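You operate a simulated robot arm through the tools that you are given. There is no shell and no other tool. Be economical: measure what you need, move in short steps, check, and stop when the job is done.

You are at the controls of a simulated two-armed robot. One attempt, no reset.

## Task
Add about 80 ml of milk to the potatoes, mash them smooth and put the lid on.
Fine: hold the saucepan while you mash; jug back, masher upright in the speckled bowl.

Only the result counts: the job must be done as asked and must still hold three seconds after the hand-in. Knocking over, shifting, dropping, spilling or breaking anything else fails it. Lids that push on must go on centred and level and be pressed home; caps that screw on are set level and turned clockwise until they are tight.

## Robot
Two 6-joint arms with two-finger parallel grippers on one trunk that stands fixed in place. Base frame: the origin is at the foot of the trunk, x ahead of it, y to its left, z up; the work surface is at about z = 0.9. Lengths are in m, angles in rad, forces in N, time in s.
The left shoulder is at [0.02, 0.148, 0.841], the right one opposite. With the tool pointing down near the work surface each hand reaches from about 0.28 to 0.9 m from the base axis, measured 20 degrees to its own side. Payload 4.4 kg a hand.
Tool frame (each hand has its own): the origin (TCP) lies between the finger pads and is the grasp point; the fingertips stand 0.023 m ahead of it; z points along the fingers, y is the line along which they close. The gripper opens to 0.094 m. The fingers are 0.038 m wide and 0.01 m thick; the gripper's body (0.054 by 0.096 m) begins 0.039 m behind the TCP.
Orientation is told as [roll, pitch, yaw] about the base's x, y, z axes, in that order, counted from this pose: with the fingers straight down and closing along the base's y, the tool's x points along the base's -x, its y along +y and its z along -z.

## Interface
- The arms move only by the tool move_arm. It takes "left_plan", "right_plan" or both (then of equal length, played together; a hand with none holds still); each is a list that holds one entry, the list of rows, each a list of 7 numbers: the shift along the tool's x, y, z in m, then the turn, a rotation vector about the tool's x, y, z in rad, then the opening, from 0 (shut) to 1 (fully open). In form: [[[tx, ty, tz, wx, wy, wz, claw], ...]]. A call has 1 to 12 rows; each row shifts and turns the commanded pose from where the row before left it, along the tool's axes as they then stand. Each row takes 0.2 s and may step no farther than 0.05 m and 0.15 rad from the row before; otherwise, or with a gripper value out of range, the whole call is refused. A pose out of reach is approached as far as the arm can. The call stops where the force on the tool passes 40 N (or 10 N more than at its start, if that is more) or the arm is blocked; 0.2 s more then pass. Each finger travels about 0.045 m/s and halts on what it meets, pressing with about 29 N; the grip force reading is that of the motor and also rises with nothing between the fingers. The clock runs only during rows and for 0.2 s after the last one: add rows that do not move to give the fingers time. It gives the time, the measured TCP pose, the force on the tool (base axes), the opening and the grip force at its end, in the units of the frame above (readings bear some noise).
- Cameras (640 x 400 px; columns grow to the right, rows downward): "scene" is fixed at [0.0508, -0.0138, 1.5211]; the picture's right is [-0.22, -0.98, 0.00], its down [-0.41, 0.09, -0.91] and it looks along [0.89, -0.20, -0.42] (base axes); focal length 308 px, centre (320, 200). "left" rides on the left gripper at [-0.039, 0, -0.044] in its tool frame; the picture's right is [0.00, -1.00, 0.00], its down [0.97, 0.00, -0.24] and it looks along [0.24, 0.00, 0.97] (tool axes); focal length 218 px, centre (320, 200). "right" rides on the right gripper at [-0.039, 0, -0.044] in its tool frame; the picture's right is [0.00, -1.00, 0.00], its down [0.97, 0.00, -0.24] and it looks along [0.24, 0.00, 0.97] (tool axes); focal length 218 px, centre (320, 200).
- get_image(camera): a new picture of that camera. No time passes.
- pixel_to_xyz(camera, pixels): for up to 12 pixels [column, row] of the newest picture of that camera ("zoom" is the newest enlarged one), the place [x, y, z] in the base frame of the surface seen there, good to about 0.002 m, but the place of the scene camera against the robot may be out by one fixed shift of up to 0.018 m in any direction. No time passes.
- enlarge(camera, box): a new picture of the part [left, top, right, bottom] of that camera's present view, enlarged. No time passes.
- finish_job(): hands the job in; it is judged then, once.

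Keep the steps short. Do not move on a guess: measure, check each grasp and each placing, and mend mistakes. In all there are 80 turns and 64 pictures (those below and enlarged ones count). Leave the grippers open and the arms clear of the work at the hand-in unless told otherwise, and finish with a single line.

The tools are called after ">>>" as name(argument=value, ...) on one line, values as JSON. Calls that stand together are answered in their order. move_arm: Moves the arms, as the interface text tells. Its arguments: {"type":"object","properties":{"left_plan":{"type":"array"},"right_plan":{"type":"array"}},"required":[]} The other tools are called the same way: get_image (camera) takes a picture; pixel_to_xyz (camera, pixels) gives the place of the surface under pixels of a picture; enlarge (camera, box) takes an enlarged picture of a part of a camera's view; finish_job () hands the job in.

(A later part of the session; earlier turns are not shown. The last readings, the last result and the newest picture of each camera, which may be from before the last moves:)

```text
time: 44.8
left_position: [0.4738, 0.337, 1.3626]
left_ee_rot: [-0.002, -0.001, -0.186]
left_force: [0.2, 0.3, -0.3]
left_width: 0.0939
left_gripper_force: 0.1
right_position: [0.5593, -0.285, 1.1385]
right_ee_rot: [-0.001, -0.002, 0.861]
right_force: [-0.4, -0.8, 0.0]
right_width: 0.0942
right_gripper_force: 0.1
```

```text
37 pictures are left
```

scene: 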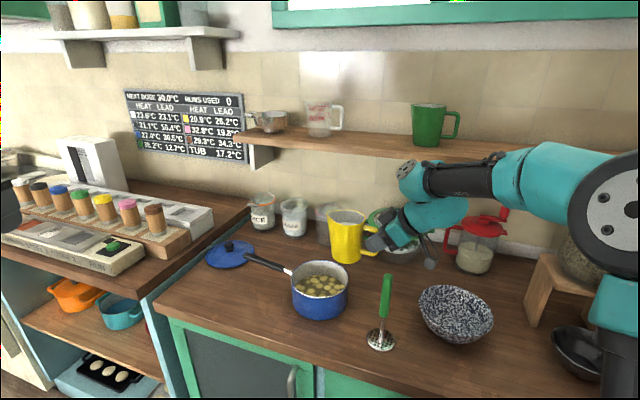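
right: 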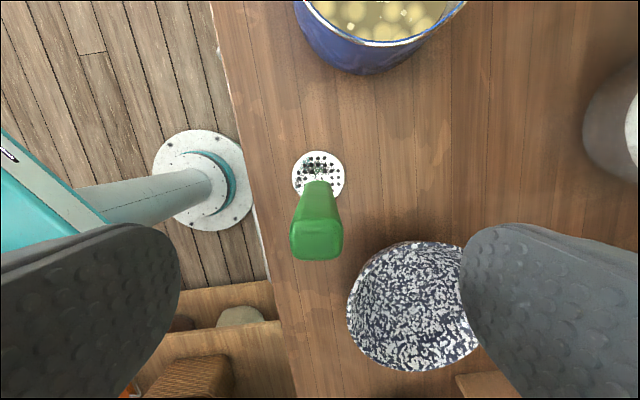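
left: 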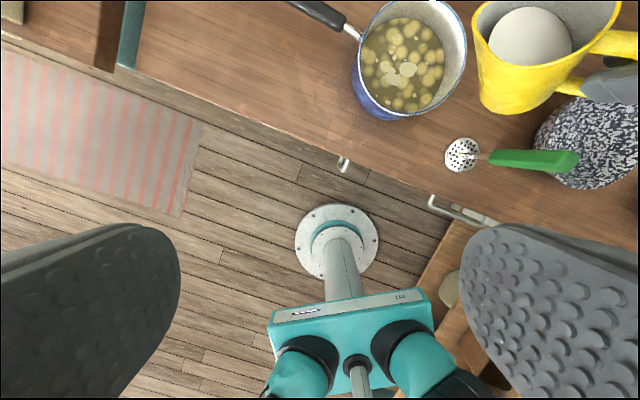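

>>> pixel_to_xyz(camera="right", pixels=[[294, 244], [340, 244], [317, 236], [317, 255], [317, 245], [318, 175]])

```text
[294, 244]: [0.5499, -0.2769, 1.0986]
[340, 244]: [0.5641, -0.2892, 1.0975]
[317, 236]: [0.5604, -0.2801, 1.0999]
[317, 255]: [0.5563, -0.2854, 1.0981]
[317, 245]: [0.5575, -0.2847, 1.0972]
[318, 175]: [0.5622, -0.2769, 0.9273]
```

Square and centred. I'll descend to grip height and close.

>>> move_arm(right_plan=[[[0, 0.0025, 0.02, 0, 0, 0, 1], [0, 0, 0.03, 0, 0, 0, 1], [0, 0, 0.0225, 0, 0, 0, 1], [0, 0, 0, 0, 0, 0, 0], [0, 0, 0, 0, 0, 0, 0], [0, 0, 0, 0, 0, 0, 0], [0, 0, 0, 0, 0, 0, 0], [0, 0, 0, 0, 0, 0, 0], [0, 0, 0, 0, 0, 0, 0], [0, 0, 0, 0, 0, 0, 0]]])

>>> move_arm(right_plan=[[[0, 0, -0.02, 0, 0, 0, 0], [0, 0, -0.02, 0, 0, 0, 0], [0, 0, -0.04, 0, 0, 0, 0], [0, 0, 0, 0, 0, 0, 0]]])

>>> get_image(camera="scene")

```text
time: 47.0
left_position: [0.4726, 0.337, 1.3629]
left_ee_rot: [-0.003, 0.001, -0.186]
left_force: [0.1, 0.7, 0.0]
left_width: 0.0941
left_gripper_force: 0.1
right_position: [0.5573, -0.2808, 1.0669]
right_ee_rot: [0.0, -0.001, 0.861]
right_force: [-0.7, -0.9, 0.0]
right_width: 0.024
right_gripper_force: 29.4
```

```text
time: 48.0
left_position: [0.4737, 0.337, 1.3632]
left_ee_rot: [-0.002, -0.001, -0.185]
left_force: [0.0, 0.3, 0.3]
left_width: 0.094
left_gripper_force: 0.1
right_position: [0.5558, -0.2814, 1.1478]
right_ee_rot: [0.001, -0.002, 0.86]
right_force: [1.2, 0.0, -3.0]
right_width: 0.024
right_gripper_force: 29.0
```

```text
36 pictures are left
```

scene: 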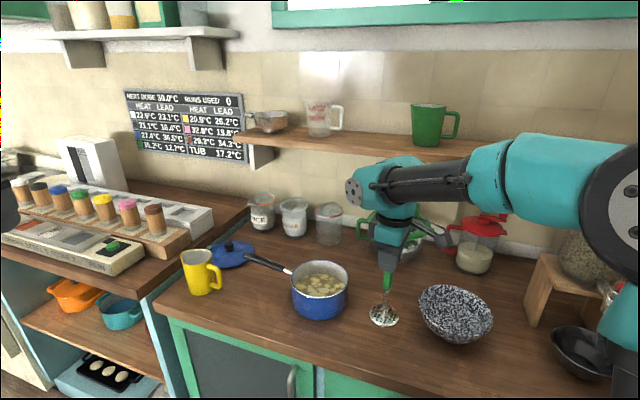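

The masher is held firmly and vertical. Next the left hand goes above the pan handle, turned across it.

>>> move_arm(left_plan=[[[-0.037, -0.025, 0.0182, 0, 0, 0, 1], [-0.037, -0.025, 0.0182, 0, 0, 0, 1], [-0.037, -0.025, 0.0182, 0, 0, 0, 1], [-0.037, -0.025, 0.0182, 0, 0, 0, 1], [-0.037, -0.025, 0.0182, 0, 0, 0, 1], [-0.037, -0.025, 0.0182, 0, 0, 0, 1], [-0.037, -0.025, 0.0182, 0, 0, 0, 1], [-0.037, -0.025, 0.0182, 0, 0, 0, 1], [-0.037, -0.025, 0.0182, 0, 0, 0, 1], [-0.037, -0.025, 0.0182, 0, 0, 0, 1], [-0.037, -0.025, 0.0182, 0, 0, 0, 1]]])

>>> move_arm(left_plan=[[[0, 0, 0, 0, 0, -0.145, 1], [0, 0, 0, 0, 0, -0.145, 1], [0, 0, 0, 0, 0, -0.145, 1], [0, 0, 0, 0, 0, -0.145, 1], [0, 0, 0, 0, 0, -0.145, 1], [0, 0, 0, 0, 0, -0.145, 1], [0, 0, 0, 0, 0, -0.145, 1], [0, 0, 0, 0, 0, -0.145, 1]]])

>>> get_image(camera="left")

```text
time: 50.4
left_position: [0.7788, 0.0046, 1.1457]
left_ee_rot: [-0.002, -0.001, -0.185]
left_force: [-1.1, 0.2, 1.0]
left_width: 0.0939
left_gripper_force: 0.0
left hand out of reach, approached as far as the arm can: row 10, 11
right_position: [0.5563, -0.2816, 1.1485]
right_ee_rot: [0.0, -0.002, 0.859]
right_force: [0.4, -0.7, -3.3]
right_width: 0.0239
right_gripper_force: 29.0
```

```text
time: 52.2
left_position: [0.7779, 0.0029, 1.1433]
left_ee_rot: [-0.001, 0.002, 0.978]
left_force: [-0.1, -0.4, -0.2]
left_width: 0.0939
left_gripper_force: 0.0
right_position: [0.5557, -0.2808, 1.1477]
right_ee_rot: [0.0, 0.0, 0.858]
right_force: [-0.7, 0.0, -3.1]
right_width: 0.0239
right_gripper_force: 29.0
```

```text
35 pictures are left
```

left: 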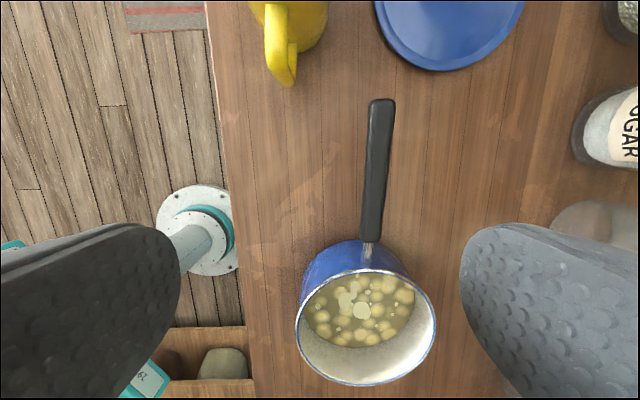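

>>> pixel_to_xyz(camera="left", pixels=[[381, 105], [378, 140], [375, 180], [371, 225], [367, 190], [388, 150], [370, 150], [297, 325], [434, 325], [365, 383], [365, 270], [365, 310]])

```text
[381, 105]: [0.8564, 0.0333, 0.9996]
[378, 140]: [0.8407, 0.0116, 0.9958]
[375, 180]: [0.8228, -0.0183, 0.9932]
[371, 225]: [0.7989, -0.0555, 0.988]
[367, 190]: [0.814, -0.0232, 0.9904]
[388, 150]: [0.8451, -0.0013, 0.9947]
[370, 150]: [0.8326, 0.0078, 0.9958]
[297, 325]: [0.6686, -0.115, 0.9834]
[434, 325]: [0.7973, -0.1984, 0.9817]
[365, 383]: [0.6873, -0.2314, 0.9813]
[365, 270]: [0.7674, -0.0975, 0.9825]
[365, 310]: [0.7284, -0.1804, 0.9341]
```

The handle runs at about 57° through (0.825, -0.014, 0.993). I'll descend halfway, centre over it, then go down and grip.

>>> move_arm(left_plan=[[[0, 0, 0.04, 0, 0, 0, 1], [0, 0, 0.03, 0, 0, 0, 1], [-0.006, -0.024, 0, 0, 0, 0, 1], [-0.0062, -0.0245, 0, 0, 0, 0, 1], [0, 0, 0, 0, 0, 0, 1]]])

>>> get_image(camera="left")

```text
time: 53.4
left_position: [0.8033, -0.0063, 1.073]
left_ee_rot: [0.0, 0.004, 0.975]
left_force: [-0.3, -0.3, 0.6]
left_width: 0.094
left_gripper_force: 0.0
left hand out of reach, approached as far as the arm can: row 4
right_position: [0.5561, -0.2823, 1.1478]
right_ee_rot: [-0.001, -0.002, 0.862]
right_force: [-0.1, 0.3, -2.6]
right_width: 0.024
right_gripper_force: 29.2
```

```text
34 pictures are left
```

left: 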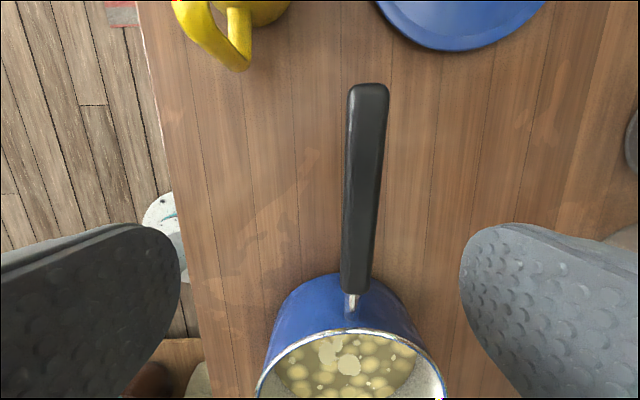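

>>> move_arm(left_plan=[[[0.01, 0, 0.015, 0, 0, 0, 1], [0.01, 0, 0.013, 0, 0, 0, 1], [0, -0.012, 0, 0, 0, 0, 1], [0, -0.011, 0, 0, 0, 0, 1], [0, 0, 0, 0, 0, 0, 1]]])

>>> get_image(camera="left")

>>> pixel_to_xyz(camera="left", pixels=[[345, 100], [345, 150], [345, 200], [340, 240], [345, 260]])

```text
time: 54.6
left_position: [0.8042, -0.0339, 1.043]
left_ee_rot: [-0.001, 0.001, 0.974]
left_force: [0.0, -0.8, -0.5]
left_width: 0.0941
left_gripper_force: 0.0
left hand out of reach, approached as far as the arm can: row 4
right_position: [0.5572, -0.2813, 1.1484]
right_ee_rot: [0.001, -0.003, 0.861]
right_force: [-0.8, 0.9, -3.1]
right_width: 0.024
right_gripper_force: 29.2
```

```text
33 pictures are left
```

left: 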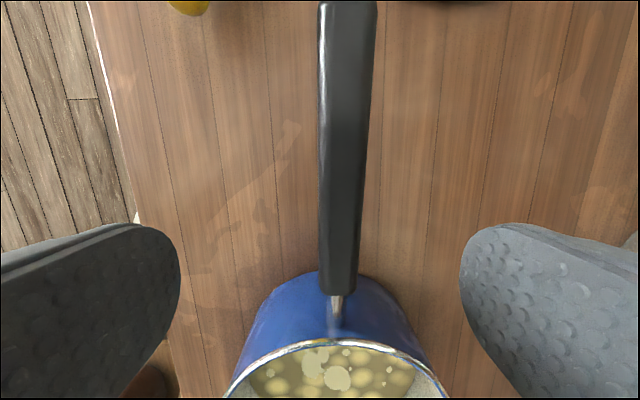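

```text
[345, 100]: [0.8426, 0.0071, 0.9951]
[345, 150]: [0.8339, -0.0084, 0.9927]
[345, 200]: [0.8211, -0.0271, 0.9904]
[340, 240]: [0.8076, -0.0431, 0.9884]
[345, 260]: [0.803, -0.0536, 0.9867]
```

Nearly centred, 8 mm off. I'll descend with the correction and close.

>>> move_arm(left_plan=[[[0.01, 0, 0.015, 0, 0, 0, 1], [0, -0.008, 0.01, 0, 0, 0, 1], [0, 0, 0.017, 0, 0, 0, 1], [0, 0, 0.017, 0, 0, 0, 1], [0, 0, 0, 0, 0, 0, 1]]])

>>> get_image(camera="left")

```text
time: 55.8
left_position: [0.8019, -0.0477, 0.9846]
left_ee_rot: [-0.001, 0.0, 0.974]
left_force: [0.2, 0.3, 0.0]
left_width: 0.0939
left_gripper_force: 0.2
right_position: [0.5562, -0.281, 1.1469]
right_ee_rot: [-0.001, -0.001, 0.861]
right_force: [-0.1, 0.1, -3.2]
right_width: 0.024
right_gripper_force: 29.2
```

```text
32 pictures are left
```

left: 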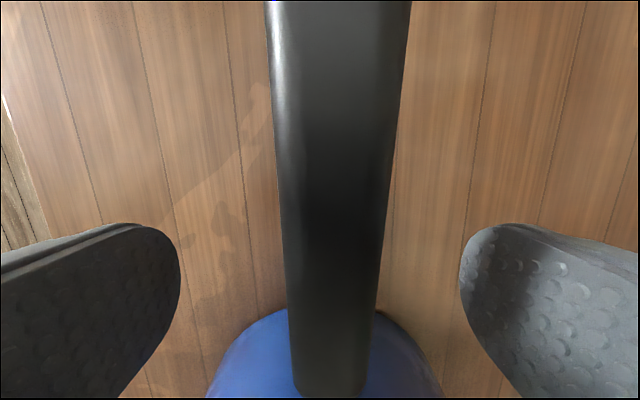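

>>> move_arm(left_plan=[[[0, -0.003, 0, 0, 0, 0, 1], [0, 0, 0, 0, 0, 0, 0], [0, 0, 0, 0, 0, 0, 0], [0, 0, 0, 0, 0, 0, 0], [0, 0, 0, 0, 0, 0, 0], [0, 0, 0, 0, 0, 0, 0], [0, 0, 0, 0, 0, 0, 0], [0, 0, 0, 0, 0, 0, 0]]])

>>> get_image(camera="scene")

```text
time: 57.6
left_position: [0.8077, -0.048, 0.9841]
left_ee_rot: [-0.002, 0.002, 0.974]
left_force: [-4.4, 1.7, 0.6]
left_width: 0.0218
left_gripper_force: 29.5
right_position: [0.5561, -0.2817, 1.1469]
right_ee_rot: [0.001, -0.002, 0.859]
right_force: [0.5, -0.3, -2.9]
right_width: 0.024
right_gripper_force: 28.7
```

```text
31 pictures are left
```

scene: 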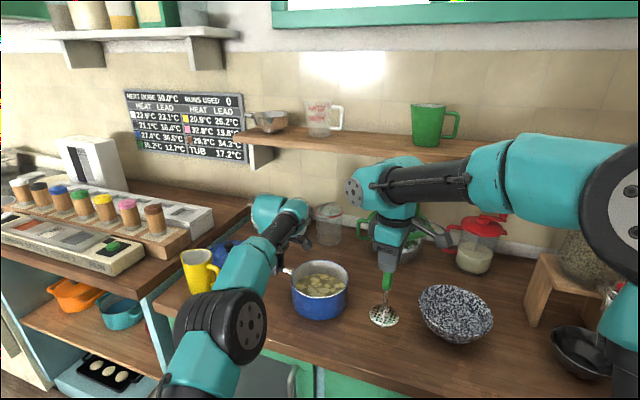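

The left hand holds the pan. I'll raise the masher above the rim and bring it over the pan centre.

>>> move_arm(right_plan=[[[0, 0, -0.035, 0, 0, 0, 0], [-0.0338, -0.0091, 0, 0, 0, 0, 0], [-0.0338, -0.0091, 0, 0, 0, 0, 0], [-0.0338, -0.0091, 0, 0, 0, 0, 0], [-0.0338, -0.0091, 0, 0, 0, 0, 0], [-0.0338, -0.0091, 0, 0, 0, 0, 0], [-0.0336, -0.009, 0, 0, 0, 0, 0], [0, 0, 0, 0, 0, 0, 0]]])

>>> enlarge(camera="scene", box=[240, 210, 400, 330])

>>> get_image(camera="right")

```text
time: 59.4
left_position: [0.8072, -0.0502, 0.9841]
left_ee_rot: [-0.001, 0.002, 0.975]
left_force: [-0.6, 2.0, 0.3]
left_width: 0.022
left_gripper_force: 28.7
right_position: [0.73, -0.1632, 1.1827]
right_ee_rot: [-0.002, -0.001, 0.861]
right_force: [0.8, 0.6, -3.7]
right_width: 0.0239
right_gripper_force: 29.3
```

```text
3.33 times, centred on (320, 270) of scene
```

zoom: 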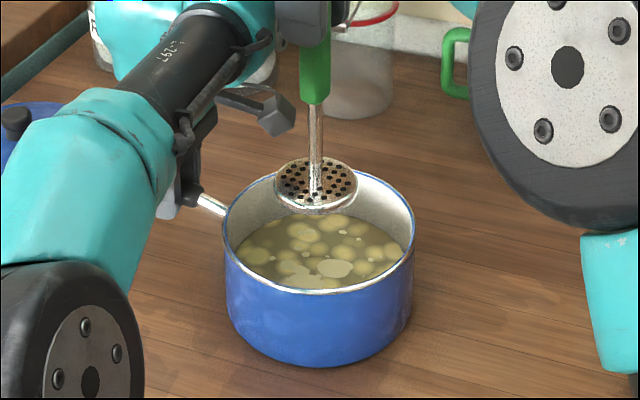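

```text
29 pictures are left
```

right: 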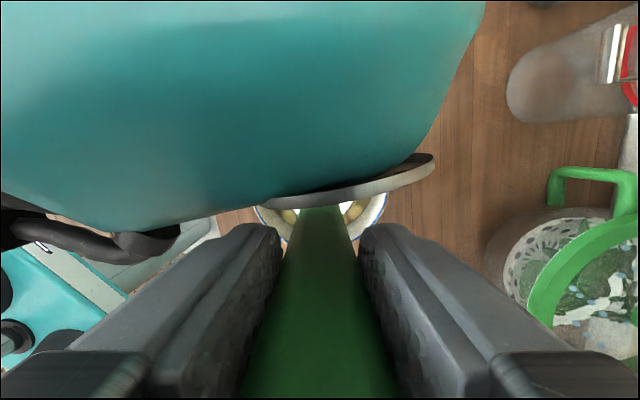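

The left wrist is close in front of the right camera. I'll measure the gap.

>>> pixel_to_xyz(camera="right", pixels=[[320, 195], [380, 185], [420, 170], [320, 100], [250, 50], [300, 180], [160, 235], [370, 210], [280, 215]])

>>> pixel_to_xyz(camera="zoom", pixels=[[276, 185], [356, 180], [315, 212], [315, 158], [225, 235], [413, 225], [318, 292], [345, 170], [320, 270]])

```text
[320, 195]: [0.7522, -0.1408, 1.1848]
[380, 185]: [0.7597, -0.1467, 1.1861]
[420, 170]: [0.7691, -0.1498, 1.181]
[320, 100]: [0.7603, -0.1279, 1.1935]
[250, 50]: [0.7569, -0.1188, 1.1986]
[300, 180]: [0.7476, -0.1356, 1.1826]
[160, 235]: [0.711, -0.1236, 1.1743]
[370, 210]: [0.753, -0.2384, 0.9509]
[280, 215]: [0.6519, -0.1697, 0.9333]
```

```text
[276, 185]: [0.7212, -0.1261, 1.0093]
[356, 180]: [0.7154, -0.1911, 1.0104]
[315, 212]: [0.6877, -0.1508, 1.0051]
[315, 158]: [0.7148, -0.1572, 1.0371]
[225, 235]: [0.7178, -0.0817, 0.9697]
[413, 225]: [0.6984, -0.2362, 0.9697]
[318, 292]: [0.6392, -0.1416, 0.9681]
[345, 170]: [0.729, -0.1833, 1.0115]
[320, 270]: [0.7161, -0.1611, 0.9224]
```

The left wrist overhangs the pan at z of about 1.18, so a vertical right hand would collide with it while mashing. I'll set the masher back on its spot and regrip it with the right hand leaning back, so the hand stays away from the left wrist.

>>> move_arm(right_plan=[[[0.0338, 0.0091, 0, 0, 0, 0, 0], [0.0338, 0.0091, 0, 0, 0, 0, 0], [0.0338, 0.0091, 0, 0, 0, 0, 0], [0.0338, 0.0091, 0, 0, 0, 0, 0], [0.0338, 0.0091, 0, 0, 0, 0, 0], [0.0336, 0.009, 0, 0, 0, 0, 0], [0, 0, 0.04, 0, 0, 0, 0], [0, 0, 0.04, 0, 0, 0, 0], [0, 0, 0.022, 0, 0, 0, 0], [0, 0, 0.01, 0, 0, 0, 0], [0, 0, 0, 0, 0, 0, 0]]])

>>> move_arm(right_plan=[[[0, 0, 0.0015, 0, 0, 0, 0], [0, 0, 0.0015, 0, 0, 0, 0], [0, 0, 0, 0, 0, 0, 0]]])

```text
time: 61.8
left_position: [0.8073, -0.05, 0.9843]
left_ee_rot: [-0.001, 0.004, 0.974]
left_force: [-0.8, 1.0, -1.3]
left_width: 0.022
left_gripper_force: 28.5
right_position: [0.5576, -0.28, 1.0687]
right_ee_rot: [0.0, -0.002, 0.861]
right_force: [-0.6, -0.5, -3.1]
right_width: 0.024
right_gripper_force: 29.1
```

```text
time: 62.6
left_position: [0.8066, -0.0497, 0.9837]
left_ee_rot: [-0.003, 0.001, 0.974]
left_force: [1.3, -0.6, 0.2]
left_width: 0.0218
left_gripper_force: 28.3
right_position: [0.5577, -0.281, 1.0653]
right_ee_rot: [-0.001, -0.001, 0.862]
right_force: [-1.1, 0.8, 2.5]
right_width: 0.0238
right_gripper_force: 29.5
```

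Down. I'll open, lean the hand back 0.8 rad about the handle and close again.

>>> move_arm(right_plan=[[[0, 0, 0, 0, 0, 0, 1], [0, 0, 0, 0, 0, 0, 1], [0, 0, 0, 0, 0, 0, 1], [0, 0, 0, 0, 0, 0, 1], [0, 0, 0, 0, -0.133, 0, 1], [0, 0, 0, 0, -0.133, 0, 1], [0, 0, 0, 0, -0.133, 0, 1], [0, 0, 0, 0, -0.133, 0, 1], [0, 0, 0, 0, -0.133, 0, 1], [0, 0, 0, 0, -0.133, 0, 1], [0, 0, 0, 0, 0, 0, 1]]])

>>> get_image(camera="right")

```text
time: 65.0
left_position: [0.8072, -0.0491, 0.9833]
left_ee_rot: [0.0, 0.001, 0.975]
left_force: [-1.6, -1.5, 0.2]
left_width: 0.0221
left_gripper_force: 29.4
right_position: [0.558, -0.281, 1.0659]
right_ee_rot: [-0.003, -0.801, 0.86]
right_force: [-0.4, -0.4, -1.0]
right_width: 0.094
right_gripper_force: 0.1
```

```text
28 pictures are left
```

right: 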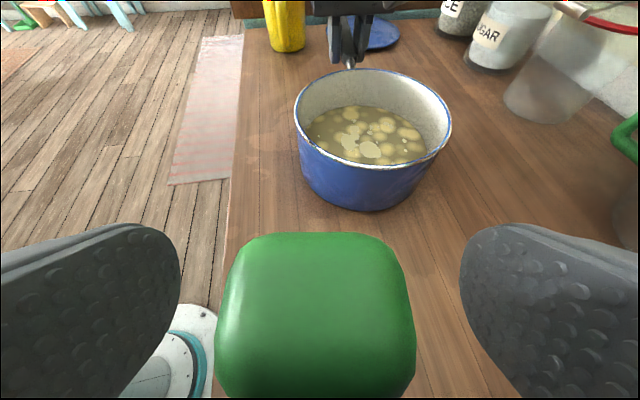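

Perfect view. I'll measure the pan rim here, close on the handle and lift.

>>> pixel_to_xyz(camera="right", pixels=[[296, 110], [450, 130], [358, 70], [382, 167], [320, 147], [430, 152], [310, 85], [435, 95], [380, 130], [340, 130]])

>>> move_arm(right_plan=[[[0, 0, 0, 0, 0, 0, 0], [0, 0, 0, 0, 0, 0, 0], [0, 0, 0, 0, 0, 0, 0], [0, 0, 0, 0, 0, 0, 0], [0, 0, 0, 0, 0, 0, 0], [0, 0, 0, 0, 0, 0, 0], [-0.0144, 0, -0.0139, 0, 0, 0, 0], [-0.0144, 0, -0.0139, 0, 0, 0, 0], [-0.0288, 0, -0.0278, 0, 0, 0, 0], [-0.0288, 0, -0.0278, 0, 0, 0, 0], [0, 0, 0, 0, 0, 0, 0]]])

>>> get_image(camera="scene")

```text
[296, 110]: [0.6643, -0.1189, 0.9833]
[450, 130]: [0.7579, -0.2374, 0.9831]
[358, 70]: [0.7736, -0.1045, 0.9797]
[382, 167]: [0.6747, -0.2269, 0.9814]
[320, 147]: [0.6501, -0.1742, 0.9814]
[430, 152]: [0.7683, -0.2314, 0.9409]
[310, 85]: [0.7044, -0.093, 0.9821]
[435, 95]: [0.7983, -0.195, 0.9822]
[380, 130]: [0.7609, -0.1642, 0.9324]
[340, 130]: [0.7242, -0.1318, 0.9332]
```

```text
time: 67.4
left_position: [0.8084, -0.0498, 0.9845]
left_ee_rot: [-0.002, 0.0, 0.973]
left_force: [0.2, 0.9, 0.0]
left_width: 0.0218
left_gripper_force: 28.7
right_position: [0.5599, -0.2824, 1.1842]
right_ee_rot: [0.001, -0.801, 0.861]
right_force: [0.8, -0.6, -2.5]
right_width: 0.0238
right_gripper_force: 28.8
```

```text
27 pictures are left
```

scene: 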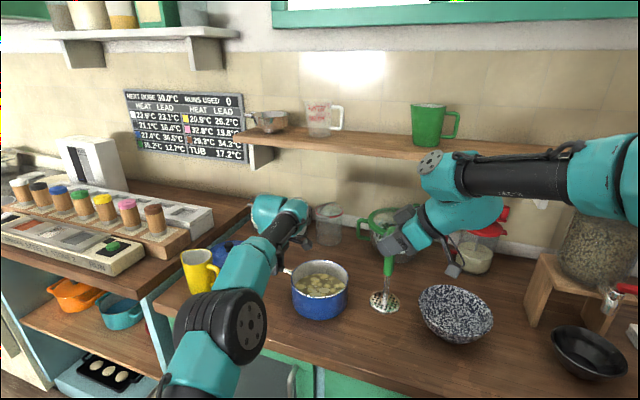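

Held again with the hand leaning well back. I'll bring the masher over the near half of the pan, above the rim.

>>> move_arm(right_plan=[[[-0.021, -0.0101, 0.0275, 0, 0, 0, 0], [-0.021, -0.0101, 0.0275, 0, 0, 0, 0], [-0.021, -0.0101, 0.0275, 0, 0, 0, 0], [-0.021, -0.0101, 0.0275, 0, 0, 0, 0], [-0.021, -0.0101, 0.0275, 0, 0, 0, 0], [0, 0, 0, 0, 0, 0, 0]]])

>>> enlarge(camera="scene", box=[240, 190, 440, 330])

>>> get_image(camera="right")

```text
time: 68.8
left_position: [0.8069, -0.0495, 0.9842]
left_ee_rot: [-0.003, 0.002, 0.973]
left_force: [-0.8, 2.6, -0.7]
left_width: 0.0216
left_gripper_force: 29.3
right_position: [0.7083, -0.1834, 1.166]
right_ee_rot: [-0.001, -0.798, 0.86]
right_force: [0.0, 0.3, -2.5]
right_width: 0.0237
right_gripper_force: 28.8
```

```text
2.86 times, centred on (340, 260) of scene
```

zoom: 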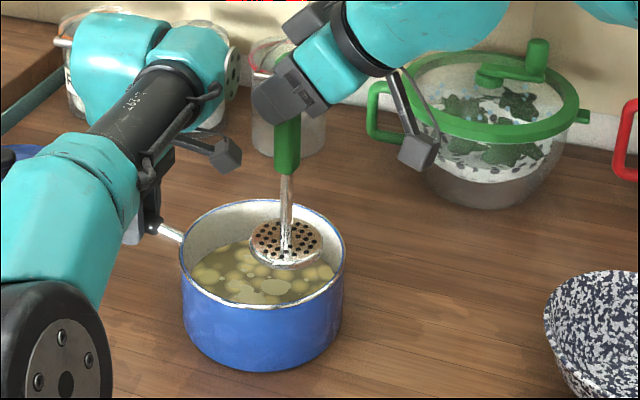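

```text
25 pictures are left
```

right: 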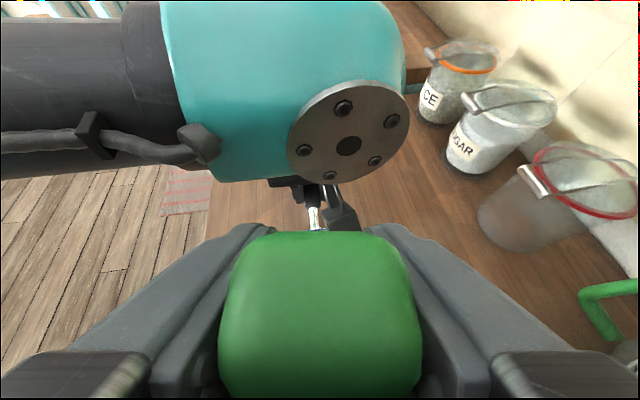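

>>> pixel_to_xyz(camera="right", pixels=[[340, 215], [345, 225], [333, 205], [350, 170], [300, 170], [314, 215], [335, 185], [380, 90]])

>>> pixel_to_xyz(camera="zoom", pixels=[[225, 155], [215, 168], [238, 150], [284, 248], [418, 153], [285, 90]])

```text
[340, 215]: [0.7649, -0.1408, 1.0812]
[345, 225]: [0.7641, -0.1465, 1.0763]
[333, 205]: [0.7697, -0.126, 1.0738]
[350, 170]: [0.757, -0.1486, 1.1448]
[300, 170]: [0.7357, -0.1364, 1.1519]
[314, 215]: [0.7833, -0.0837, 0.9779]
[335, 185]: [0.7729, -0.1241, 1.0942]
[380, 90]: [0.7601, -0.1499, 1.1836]
```

```text
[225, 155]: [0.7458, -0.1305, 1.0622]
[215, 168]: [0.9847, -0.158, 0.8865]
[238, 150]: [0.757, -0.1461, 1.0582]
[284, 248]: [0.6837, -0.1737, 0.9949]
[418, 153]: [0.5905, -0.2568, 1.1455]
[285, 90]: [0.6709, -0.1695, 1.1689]
```

The left hand's bracket hangs at about (0.764, -0.147, 1.07), so I stay on the near side for now. I'll do a first gentle press and see the effect.

>>> move_arm(right_plan=[[[0.0144, 0, 0.0139, 0, 0, 0, 0], [0.0144, 0, 0.0139, 0, 0, 0, 0], [0.0144, 0, 0.0139, 0, 0, 0, 0], [0.0144, 0, 0.0139, 0, 0, 0, 0], [0.0072, 0, 0.007, 0, 0, 0, 0], [0, 0, 0, 0, 0, 0, 0]]])

>>> move_arm(right_plan=[[[0.0029, 0, 0.0028, 0, 0, 0, 0], [0, 0, 0, 0, 0, 0, 0], [-0.0144, 0, -0.0139, 0, 0, 0, 0], [-0.0144, 0, -0.0139, 0, 0, 0, 0], [0.0144, 0, 0.0139, 0, 0, 0, 0], [0.0144, 0, 0.0139, 0, 0, 0, 0], [-0.0144, 0, -0.0139, 0, 0, 0, 0], [-0.0144, 0, -0.0139, 0, 0, 0, 0]]])

>>> enlarge(camera="scene", box=[260, 230, 400, 330])

```text
time: 70.2
left_position: [0.8067, -0.0497, 0.9847]
left_ee_rot: [-0.001, 0.001, 0.974]
left_force: [0.2, 2.0, 0.5]
left_width: 0.022
left_gripper_force: 28.9
right_position: [0.7083, -0.1837, 1.0756]
right_ee_rot: [0.0, -0.799, 0.86]
right_force: [-1.0, -0.8, -2.9]
right_width: 0.024
right_gripper_force: 28.5
```

```text
time: 72.0
left_position: [0.8057, -0.0497, 0.9844]
left_ee_rot: [-0.002, 0.001, 0.975]
left_force: [-0.5, 2.0, 0.4]
left_width: 0.0221
left_gripper_force: 29.2
right_position: [0.7076, -0.1838, 1.1125]
right_ee_rot: [0.0, -0.8, 0.86]
right_force: [0.6, -0.2, -3.4]
right_width: 0.0241
right_gripper_force: 28.5
```

```text
4.00 times, centred on (330, 280) of scene
```

zoom: 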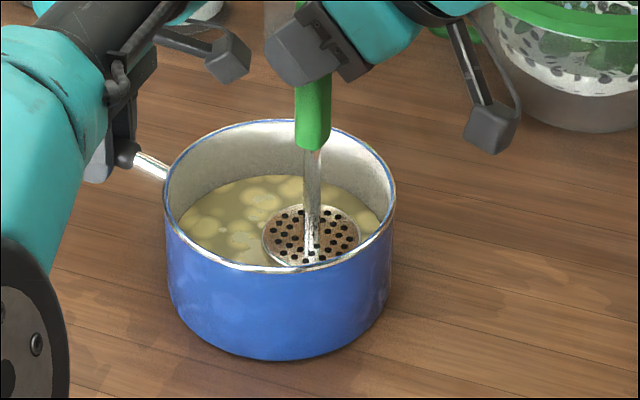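

No hard contact; the potatoes are already softening. I'll continue with strokes on the sides and centre.

>>> move_arm(right_plan=[[[0, 0.028, 0, 0, 0, 0, 0], [0.0144, 0, 0.0139, 0, 0, 0, 0], [0.0144, 0, 0.0139, 0, 0, 0, 0], [-0.0144, 0, -0.0139, 0, 0, 0, 0], [-0.0144, 0, -0.0139, 0, 0, 0, 0], [0.0144, 0, 0.0139, 0, 0, 0, 0], [0.0144, 0, 0.0139, 0, 0, 0, 0], [-0.0144, 0, -0.0139, 0, 0, 0, 0], [-0.0144, 0, -0.0139, 0, 0, 0, 0], [0, -0.028, 0, 0, 0, 0, 0]]])

>>> move_arm(right_plan=[[[0, -0.028, 0, 0, 0, 0, 0], [0.0144, 0, 0.0139, 0, 0, 0, 0], [0.0144, 0, 0.0139, 0, 0, 0, 0], [-0.0144, 0, -0.0139, 0, 0, 0, 0], [-0.0144, 0, -0.0139, 0, 0, 0, 0], [0.0144, 0, 0.0139, 0, 0, 0, 0], [0.0144, 0, 0.0139, 0, 0, 0, 0], [-0.0144, 0, -0.0139, 0, 0, 0, 0], [-0.0144, 0, -0.0139, 0, 0, 0, 0], [0, 0.028, 0, 0, 0, 0, 0]]])

>>> move_arm(right_plan=[[[-0.0164, 0, 0.017, 0, 0, 0, 0], [0.0144, 0, 0.0139, 0, 0, 0, 0], [0.0144, 0, 0.0139, 0, 0, 0, 0], [-0.0144, 0, -0.0139, 0, 0, 0, 0], [-0.0144, 0, -0.0139, 0, 0, 0, 0], [0.0144, 0, 0.0139, 0, 0, 0, 0], [0.0144, 0, 0.0139, 0, 0, 0, 0], [-0.0144, 0, -0.0139, 0, 0, 0, 0], [-0.0144, 0, -0.0139, 0, 0, 0, 0]]])

>>> enlarge(camera="scene", box=[260, 230, 400, 330])

```text
time: 74.2
left_position: [0.8071, -0.0489, 0.9836]
left_ee_rot: [-0.002, 0.002, 0.974]
left_force: [-0.1, -0.6, -0.2]
left_width: 0.022
left_gripper_force: 28.7
right_position: [0.7079, -0.1837, 1.1119]
right_ee_rot: [0.001, -0.799, 0.861]
right_force: [0.2, 0.5, -2.7]
right_width: 0.0241
right_gripper_force: 28.6
```

```text
time: 76.4
left_position: [0.8062, -0.0507, 0.9829]
left_ee_rot: [-0.003, 0.004, 0.974]
left_force: [1.3, 2.4, -0.1]
left_width: 0.0222
left_gripper_force: 29.2
right_position: [0.7075, -0.1836, 1.1111]
right_ee_rot: [0.001, -0.797, 0.86]
right_force: [-0.7, -1.0, -3.2]
right_width: 0.024
right_gripper_force: 29.1
```

```text
time: 78.4
left_position: [0.8073, -0.049, 0.9847]
left_ee_rot: [-0.002, 0.001, 0.974]
left_force: [-1.1, 1.8, 0.2]
left_width: 0.022
left_gripper_force: 28.2
right_position: [0.7244, -0.1653, 1.112]
right_ee_rot: [0.0, -0.8, 0.861]
right_force: [-0.6, -0.3, -2.6]
right_width: 0.0238
right_gripper_force: 28.5
```

```text
4.00 times, centred on (330, 280) of scene
```

zoom: 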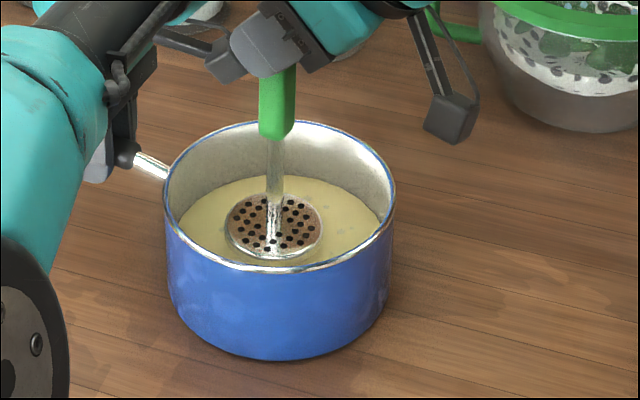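

Almost smooth. A few more strokes around the pan to be sure.

>>> move_arm(right_plan=[[[0.0139, 0.03, -0.0144, 0, 0, 0, 0], [0.0144, 0, 0.0139, 0, 0, 0, 0], [0.0144, 0, 0.0139, 0, 0, 0, 0], [-0.0144, 0, -0.0139, 0, 0, 0, 0], [-0.0144, 0, -0.0139, 0, 0, 0, 0], [0, -0.03, 0, 0, 0, 0, 0], [0, -0.028, 0, 0, 0, 0, 0], [0.0144, 0, 0.0139, 0, 0, 0, 0], [0.0144, 0, 0.0139, 0, 0, 0, 0], [-0.0144, 0, -0.0139, 0, 0, 0, 0], [-0.0144, 0, -0.0139, 0, 0, 0, 0], [0, 0.028, 0, 0, 0, 0, 0]]])

>>> move_arm(right_plan=[[[0.0144, 0, 0.0139, 0, 0, 0, 0], [0.0144, 0, 0.0139, 0, 0, 0, 0], [-0.0144, 0, -0.0139, 0, 0, 0, 0], [-0.0144, 0, -0.0139, 0, 0, 0, 0], [-0.0129, 0.0, 0.0134, 0, 0, 0, 0], [0.0144, 0, 0.0139, 0, 0, 0, 0], [0.0144, 0, 0.0139, 0, 0, 0, 0], [-0.0144, 0, -0.0139, 0, 0, 0, 0], [-0.0144, 0, -0.0139, 0, 0, 0, 0], [0.0129, 0, -0.0134, 0, 0, 0, 0], [-0.018, 0, -0.0174, 0, 0, 0, 0], [-0.018, 0, -0.0174, 0, 0, 0, 0]]])

>>> enlarge(camera="scene", box=[260, 210, 400, 330])

```text
time: 81.0
left_position: [0.8069, -0.05, 0.9838]
left_ee_rot: [-0.002, 0.002, 0.974]
left_force: [0.8, 3.5, 0.0]
left_width: 0.0218
left_gripper_force: 29.2
right_position: [0.7101, -0.1804, 1.1129]
right_ee_rot: [0.003, -0.799, 0.86]
right_force: [0.2, -0.7, -3.3]
right_width: 0.0238
right_gripper_force: 29.4
```

```text
time: 83.6
left_position: [0.8075, -0.0496, 0.9845]
left_ee_rot: [-0.002, 0.002, 0.975]
left_force: [-1.2, 1.5, -0.3]
left_width: 0.0221
left_gripper_force: 29.2
right_position: [0.7112, -0.1828, 1.1613]
right_ee_rot: [-0.001, -0.798, 0.86]
right_force: [0.6, -0.3, -3.5]
right_width: 0.0241
right_gripper_force: 29.1
```

```text
3.33 times, centred on (330, 270) of scene
```

zoom: 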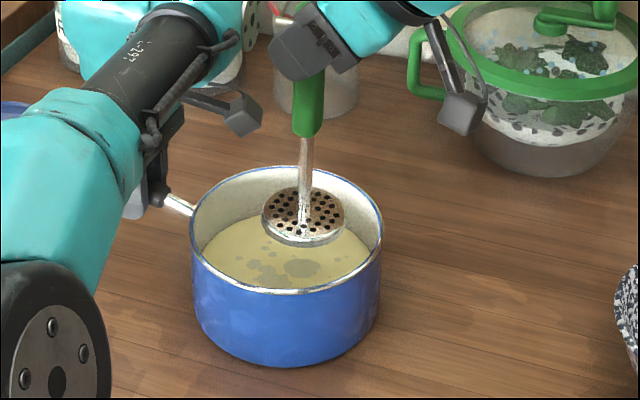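

There are darker patches near the surface centre. I'll look closer and locate them.

>>> enlarge(camera="scene", box=[315, 265, 365, 305])

>>> pixel_to_xyz(camera="scene", pixels=[[350, 290], [340, 292], [336, 286], [345, 283], [325, 290], [360, 285]])

```text
10.00 times, centred on (340, 285) of scene
```

zoom: 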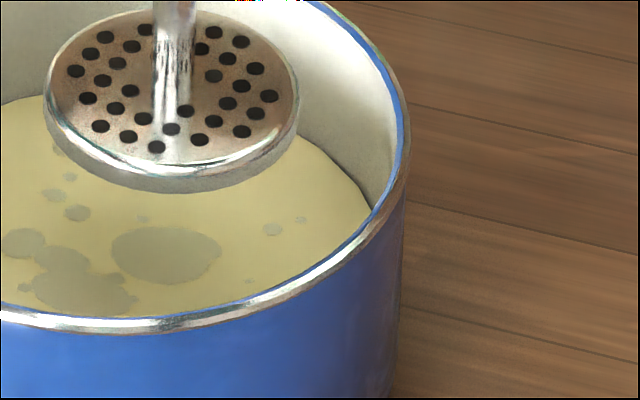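

```text
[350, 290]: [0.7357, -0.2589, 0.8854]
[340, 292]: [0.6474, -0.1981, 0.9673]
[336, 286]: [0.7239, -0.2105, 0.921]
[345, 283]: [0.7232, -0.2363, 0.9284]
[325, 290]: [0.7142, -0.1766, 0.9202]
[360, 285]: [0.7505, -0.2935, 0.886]
```

The mash is smooth, but grey milk pools remain on top. I'll do more strokes and see whether they blend in.

>>> move_arm(right_plan=[[[0.018, 0, 0.0174, 0, 0, 0, 0], [0.018, 0, 0.0174, 0, 0, 0, 0], [0.0144, 0, 0.0139, 0, 0, 0, 0], [0.0144, 0, 0.0139, 0, 0, 0, 0], [-0.0144, 0, -0.0139, 0, 0, 0, 0], [-0.0144, 0.028, -0.0139, 0, 0, 0, 0], [0.0144, 0, 0.0139, 0, 0, 0, 0], [0.0144, 0, 0.0139, 0, 0, 0, 0], [-0.0144, 0, -0.0139, 0, 0, 0, 0], [-0.0144, -0.028, -0.0139, 0, 0, 0, 0]]])

>>> move_arm(right_plan=[[[-0.0129, 0.0, 0.0134, 0, 0, 0, 0], [0.0144, 0, 0.0139, 0, 0, 0, 0], [0.0144, 0, 0.0139, 0, 0, 0, 0], [-0.0144, 0, -0.0139, 0, 0, 0, 0], [-0.0144, 0.028, -0.0139, 0, 0, 0, 0], [0.0144, 0, 0.0139, 0, 0, 0, 0], [0.0144, 0, 0.0139, 0, 0, 0, 0], [-0.0144, 0, -0.0139, 0, 0, 0, 0], [-0.0144, -0.028, -0.0139, 0, 0, 0, 0], [0.0129, -0.028, -0.0134, 0, 0, 0, 0], [0.0144, 0, 0.0139, 0, 0, 0, 0], [0.0144, 0, 0.0139, 0, 0, 0, 0]]])

>>> move_arm(right_plan=[[[-0.0144, 0, -0.0139, 0, 0, 0, 0], [-0.0144, 0.014, -0.0139, 0, 0, 0, 0], [0, 0.014, 0, 0, 0, 0, 0], [0.0144, 0, 0.0139, 0, 0, 0, 0], [0.0144, 0, 0.0139, 0, 0, 0, 0], [-0.0144, 0, -0.0139, 0, 0, 0, 0], [-0.0144, 0, -0.0139, 0, 0, 0, 0], [-0.018, 0, -0.0174, 0, 0, 0, 0], [-0.018, 0, -0.0174, 0, 0, 0, 0]]])

>>> enlarge(camera="scene", box=[285, 255, 365, 310])

```text
time: 85.8
left_position: [0.8079, -0.0515, 0.9838]
left_ee_rot: [-0.002, 0.001, 0.974]
left_force: [0.1, 2.0, -0.7]
left_width: 0.0219
left_gripper_force: 29.0
right_position: [0.7088, -0.1806, 1.1111]
right_ee_rot: [-0.001, -0.799, 0.86]
right_force: [-0.3, 0.9, -2.7]
right_width: 0.024
right_gripper_force: 28.6
```

```text
time: 88.4
left_position: [0.8069, -0.0503, 0.9834]
left_ee_rot: [-0.001, 0.001, 0.976]
left_force: [1.4, 1.7, 0.3]
left_width: 0.0217
left_gripper_force: 28.9
right_position: [0.7305, -0.1978, 1.0712]
right_ee_rot: [0.0, -0.8, 0.86]
right_force: [-1.4, 0.4, 2.4]
right_width: 0.024
right_gripper_force: 28.3
```

```text
time: 90.4
left_position: [0.808, -0.0488, 0.9844]
left_ee_rot: [-0.002, 0.003, 0.977]
left_force: [-0.3, 1.9, 0.5]
left_width: 0.0218
left_gripper_force: 28.4
right_position: [0.7123, -0.1795, 1.1626]
right_ee_rot: [0.001, -0.799, 0.86]
right_force: [-0.4, 0.8, -2.9]
right_width: 0.024
right_gripper_force: 29.0
```

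```text
7.27 times, centred on (325, 282) of scene
```

zoom: 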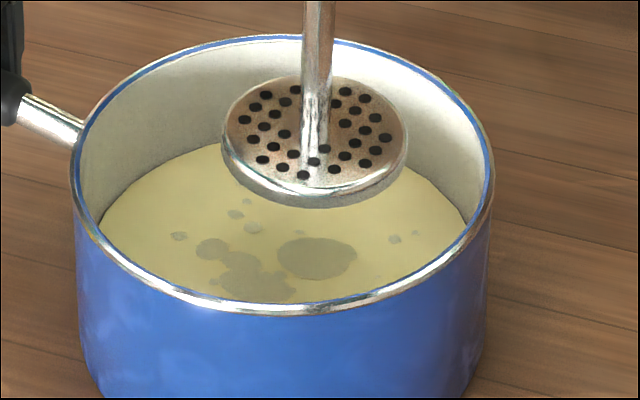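

The mash is even; the flat grey patches don't change with mashing and are only surface tint. Now I'll carry the masher over to the speckled bowl.

>>> move_arm(right_plan=[[[-0.0072, 0, -0.007, 0, 0, 0, 0], [0.0278, -0.0084, -0.0295, 0, 0, 0, 0], [0.0278, -0.0084, -0.0295, 0, 0, 0, 0], [0.0278, -0.0084, -0.0295, 0, 0, 0, 0], [0.0278, -0.0084, -0.0295, 0, 0, 0, 0], [0.0278, -0.0083, -0.0295, 0, 0, 0, 0], [0.0278, -0.0083, -0.0295, 0, 0, 0, 0], [0.0277, -0.0083, -0.0296, 0, 0, 0, 0], [0.0277, -0.0083, -0.0296, 0, 0, 0, 0], [0, 0, 0, 0, 0, 0, 0]]])

>>> enlarge(camera="scene", box=[380, 210, 540, 360])

>>> pixel_to_xyz(camera="scene", pixels=[[420, 293], [491, 318], [455, 343], [445, 287], [470, 297], [425, 325]])

```text
time: 92.6
left_position: [0.8061, -0.0503, 0.9838]
left_ee_rot: [-0.002, 0.002, 0.976]
left_force: [0.8, -0.4, 0.3]
left_width: 0.0218
left_gripper_force: 28.4
right_position: [0.5506, -0.4722, 1.1752]
right_ee_rot: [0.0, -0.8, 0.86]
right_force: [-0.6, 0.3, -3.6]
right_width: 0.0239
right_gripper_force: 28.9
```

```text
2.67 times, centred on (460, 285) of scene
```

zoom: 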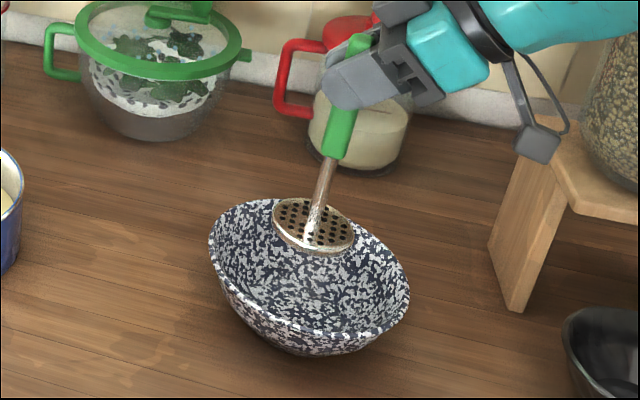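

```text
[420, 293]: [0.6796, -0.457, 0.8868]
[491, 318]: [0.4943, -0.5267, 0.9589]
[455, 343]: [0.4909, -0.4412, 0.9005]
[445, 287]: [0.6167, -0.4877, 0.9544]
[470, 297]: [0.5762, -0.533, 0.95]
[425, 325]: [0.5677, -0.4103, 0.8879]
```

The masher appears to lean slightly. I'll measure the head and handle positions to know the true tilt and head centre.

>>> pixel_to_xyz(camera="zoom", pixels=[[280, 212], [348, 242], [300, 240], [330, 210], [318, 205], [335, 150], [348, 115], [362, 42], [223, 205], [400, 285], [265, 335], [330, 222]])

```text
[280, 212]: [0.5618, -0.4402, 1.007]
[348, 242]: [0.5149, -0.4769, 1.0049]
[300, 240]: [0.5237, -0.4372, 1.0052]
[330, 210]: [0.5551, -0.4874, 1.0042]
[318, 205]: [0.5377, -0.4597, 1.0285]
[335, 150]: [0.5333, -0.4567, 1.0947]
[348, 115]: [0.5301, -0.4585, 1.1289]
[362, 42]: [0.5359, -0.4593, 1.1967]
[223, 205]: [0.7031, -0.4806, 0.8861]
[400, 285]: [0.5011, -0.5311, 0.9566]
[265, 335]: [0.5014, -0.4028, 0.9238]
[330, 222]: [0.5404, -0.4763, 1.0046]
```

The head is level and centred over the bowl. I'll lower it, slowly near the floor at about TCP 1.072.

>>> move_arm(right_plan=[[[0.0144, 0.001, 0.0139, 0, 0, 0, 0], [0.0144, 0, 0.0139, 0, 0, 0, 0], [0.0144, 0, 0.0139, 0, 0, 0, 0], [0.0144, 0, 0.0139, 0, 0, 0, 0], [0.0086, 0, 0.0083, 0, 0, 0, 0], [0.0036, 0, 0.0035, 0, 0, 0, 0], [0, 0, 0, 0, 0, 0, 0]]])

>>> move_arm(right_plan=[[[0.0014, 0, 0.0014, 0, 0, 0, 0], [0.0014, 0, 0.0014, 0, 0, 0, 0], [0, 0, 0, 0, 0, 0, 0]]])

```text
time: 94.2
left_position: [0.8076, -0.0503, 0.985]
left_ee_rot: [-0.003, 0.005, 0.974]
left_force: [-0.9, -0.5, -0.1]
left_width: 0.0219
left_gripper_force: 28.9
right_position: [0.55, -0.4703, 1.0797]
right_ee_rot: [0.002, -0.799, 0.861]
right_force: [0.0, 1.2, -3.2]
right_width: 0.0237
right_gripper_force: 28.5
```

```text
time: 95.0
left_position: [0.806, -0.05, 0.9844]
left_ee_rot: [-0.002, 0.001, 0.973]
left_force: [-0.5, 0.4, 0.4]
left_width: 0.0216
left_gripper_force: 28.9
right_position: [0.5486, -0.4682, 1.0767]
right_ee_rot: [0.0, -0.801, 0.86]
right_force: [0.3, 0.5, -3.1]
right_width: 0.0241
right_gripper_force: 29.2
```

>>> move_arm(right_plan=[[[0.0014, 0, 0.0014, 0, 0, 0, 0], [0, 0, 0, 0, 0, 0, 0]]])

>>> move_arm(right_plan=[[[0.0011, 0, 0.0011, 0, 0, 0, 0], [0, 0, 0, 0, 0, 0, 0]]])

>>> enlarge(camera="scene", box=[400, 230, 520, 360])

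```text
time: 95.6
left_position: [0.8068, -0.0488, 0.9836]
left_ee_rot: [-0.003, 0.002, 0.975]
left_force: [-1.4, -1.3, -0.2]
left_width: 0.0219
left_gripper_force: 29.0
right_position: [0.5489, -0.4689, 1.075]
right_ee_rot: [-0.001, -0.8, 0.861]
right_force: [0.4, -0.8, -3.5]
right_width: 0.0238
right_gripper_force: 29.0
```

```text
time: 96.2
left_position: [0.8069, -0.0489, 0.9848]
left_ee_rot: [-0.001, 0.005, 0.974]
left_force: [-0.2, 0.1, -0.1]
left_width: 0.0217
left_gripper_force: 29.0
right_position: [0.5492, -0.4696, 1.0729]
right_ee_rot: [0.0, -0.799, 0.861]
right_force: [0.3, -0.3, -2.0]
right_width: 0.024
right_gripper_force: 29.4
```

```text
3.08 times, centred on (460, 295) of scene
```

zoom: 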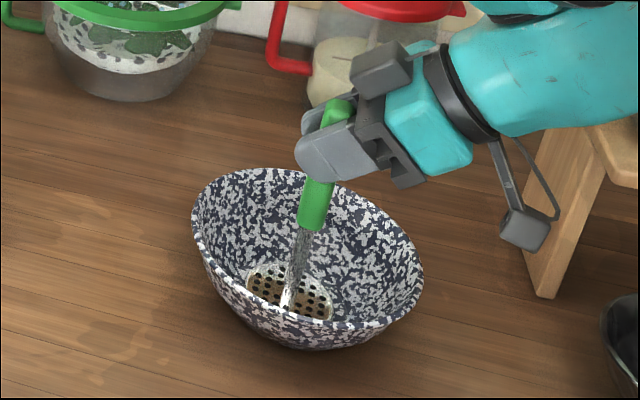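

Touching (load 3.3 → 2.0). One more millimetre, then release gently.

>>> move_arm(right_plan=[[[0.0008, 0, 0.0008, 0, 0, 0, 0], [0, 0, 0, 0, 0, 0, 0]]])

>>> move_arm(right_plan=[[[0, 0, 0, 0, 0, 0, 0.32], [0, 0, 0, 0, 0, 0, 0.5], [0, 0, 0, 0, 0, 0, 0.8], [0, 0, 0, 0, 0, 0, 1], [0, 0, 0, 0, 0, 0, 1], [0, 0, 0, 0, 0, 0, 1], [0, 0, -0.02, 0, 0, 0, 1], [0, 0, -0.04, 0, 0, 0, 1], [0, 0, -0.04, 0, 0, 0, 1]]])

>>> get_image(camera="scene")

```text
time: 96.8
left_position: [0.8057, -0.0503, 0.9844]
left_ee_rot: [-0.002, 0.001, 0.975]
left_force: [2.4, -2.2, 0.2]
left_width: 0.022
left_gripper_force: 29.1
right_position: [0.5498, -0.47, 1.0724]
right_ee_rot: [-0.002, -0.798, 0.861]
right_force: [-2.7, -0.5, 11.1]
right_width: 0.0238
right_gripper_force: 28.6
```

```text
time: 98.8
left_position: [0.8061, -0.049, 0.9847]
left_ee_rot: [-0.003, 0.002, 0.974]
left_force: [-0.2, 0.1, 0.1]
left_width: 0.0219
left_gripper_force: 28.6
right_position: [0.5024, -0.5247, 1.1428]
right_ee_rot: [0.0, -0.799, 0.86]
right_force: [-0.9, 0.6, -0.5]
right_width: 0.0941
right_gripper_force: 0.1
```

```text
17 pictures are left
```

scene: 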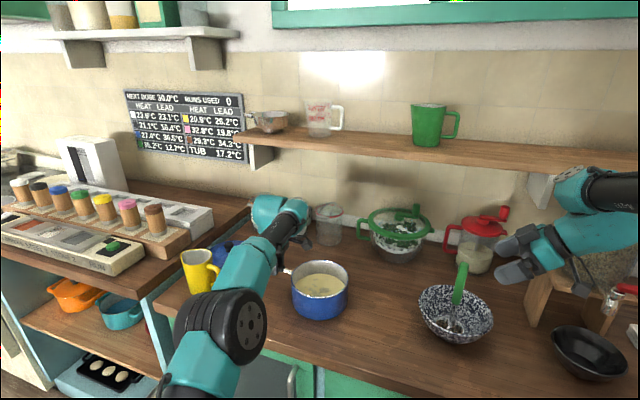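

The masher stands upright in the bowl. I'll move the right arm up and clear, release the pan handle with the left hand and back it off upwards.

>>> move_arm(left_plan=[[[0, 0, 0, 0, 0, 0, 1], [0, 0, 0, 0, 0, 0, 1], [0, 0, 0, 0, 0, 0, 1], [0, 0, 0, 0, 0, 0, 1], [0, 0, 0, 0, 0, 0, 1], [0, 0, -0.025, 0, 0, 0, 1], [0, 0, -0.025, 0, 0, 0, 1], [0.006, 0.026, -0.03, 0, 0, 0, 1], [0.006, 0.026, -0.03, 0, 0, 0, 1], [0.006, 0.026, -0.03, 0, 0, 0, 1], [0.006, 0.026, -0.03, 0, 0, 0, 1]]], right_plan=[[[-0.0144, 0, -0.0139, 0, 0, 0, 1], [-0.0287, 0, -0.0278, 0, 0, 0, 1], [-0.0287, 0, -0.0278, 0, 0, 0, 1], [-0.0287, 0, -0.0278, 0, 0, 0, 1], [0, 0, 0, 0, 0.13, 0, 1], [0, 0, 0, 0, 0.13, 0, 1], [0, 0, 0, 0, 0.13, 0, 1], [0, 0, 0, 0, 0.13, 0, 1], [0, 0, 0, 0, 0.13, 0, 1], [0, 0, 0, 0, 0.13, 0, 1], [0, 0, 0, 0, 0, 0, 1]]])

>>> move_arm(left_plan=[[[0, 0, 0, 0, 0, 0.1391, 1], [0, 0, 0, 0, 0, 0.1391, 1], [0, 0, 0, 0, 0, 0.1391, 1], [0, 0, 0, 0, 0, 0.1391, 1], [0, 0, 0, 0, 0, 0.1391, 1], [0, 0, 0, 0, 0, 0.1391, 1], [0, 0, 0, 0, 0, 0.1391, 1]]])

>>> move_arm(left_plan=[[[0, 0.02, 0, 0, -0.131, 0, 1], [0, 0.02, 0, 0, -0.131, 0, 1], [0, 0.02, 0, 0, -0.131, 0, 1], [0, 0.02, 0, 0, -0.131, 0, 1], [0, 0.02, 0, 0, -0.131, 0, 1], [0, 0, 0, 0, -0.131, 0, 1]]])

>>> get_image(camera="left")

```text
time: 101.2
left_position: [0.7034, -0.0081, 1.1517]
left_ee_rot: [0.001, 0.002, 0.974]
left_force: [-0.1, -0.1, -0.6]
left_width: 0.0942
left_gripper_force: 0.1
left hand out of reach, approached as far as the arm can: row 7
right_position: [0.502, -0.524, 1.2809]
right_ee_rot: [0.0, -0.017, 0.86]
right_force: [-0.3, 0.0, -0.6]
right_width: 0.094
right_gripper_force: 0.2
```

```text
time: 102.8
left_position: [0.7025, -0.0085, 1.1523]
left_ee_rot: [-0.001, -0.001, -0.002]
left_force: [0.4, -0.4, 0.1]
left_width: 0.0939
left_gripper_force: 0.1
right_position: [0.5031, -0.523, 1.2824]
right_ee_rot: [-0.001, -0.019, 0.859]
right_force: [0.7, -0.4, 0.3]
right_width: 0.0939
right_gripper_force: 0.2
```

```text
time: 104.2
left_position: [0.7026, 0.0908, 1.1503]
left_ee_rot: [-0.005, -0.786, 0.003]
left_force: [1.0, 0.3, -0.5]
left_width: 0.094
left_gripper_force: 0.0
right_position: [0.5026, -0.5235, 1.2808]
right_ee_rot: [0.0, -0.019, 0.86]
right_force: [-0.1, -1.0, 0.2]
right_width: 0.094
right_gripper_force: 0.1
```

```text
16 pictures are left
```

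left: 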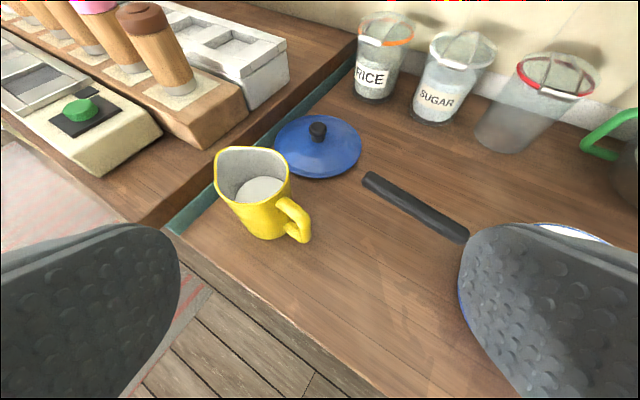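

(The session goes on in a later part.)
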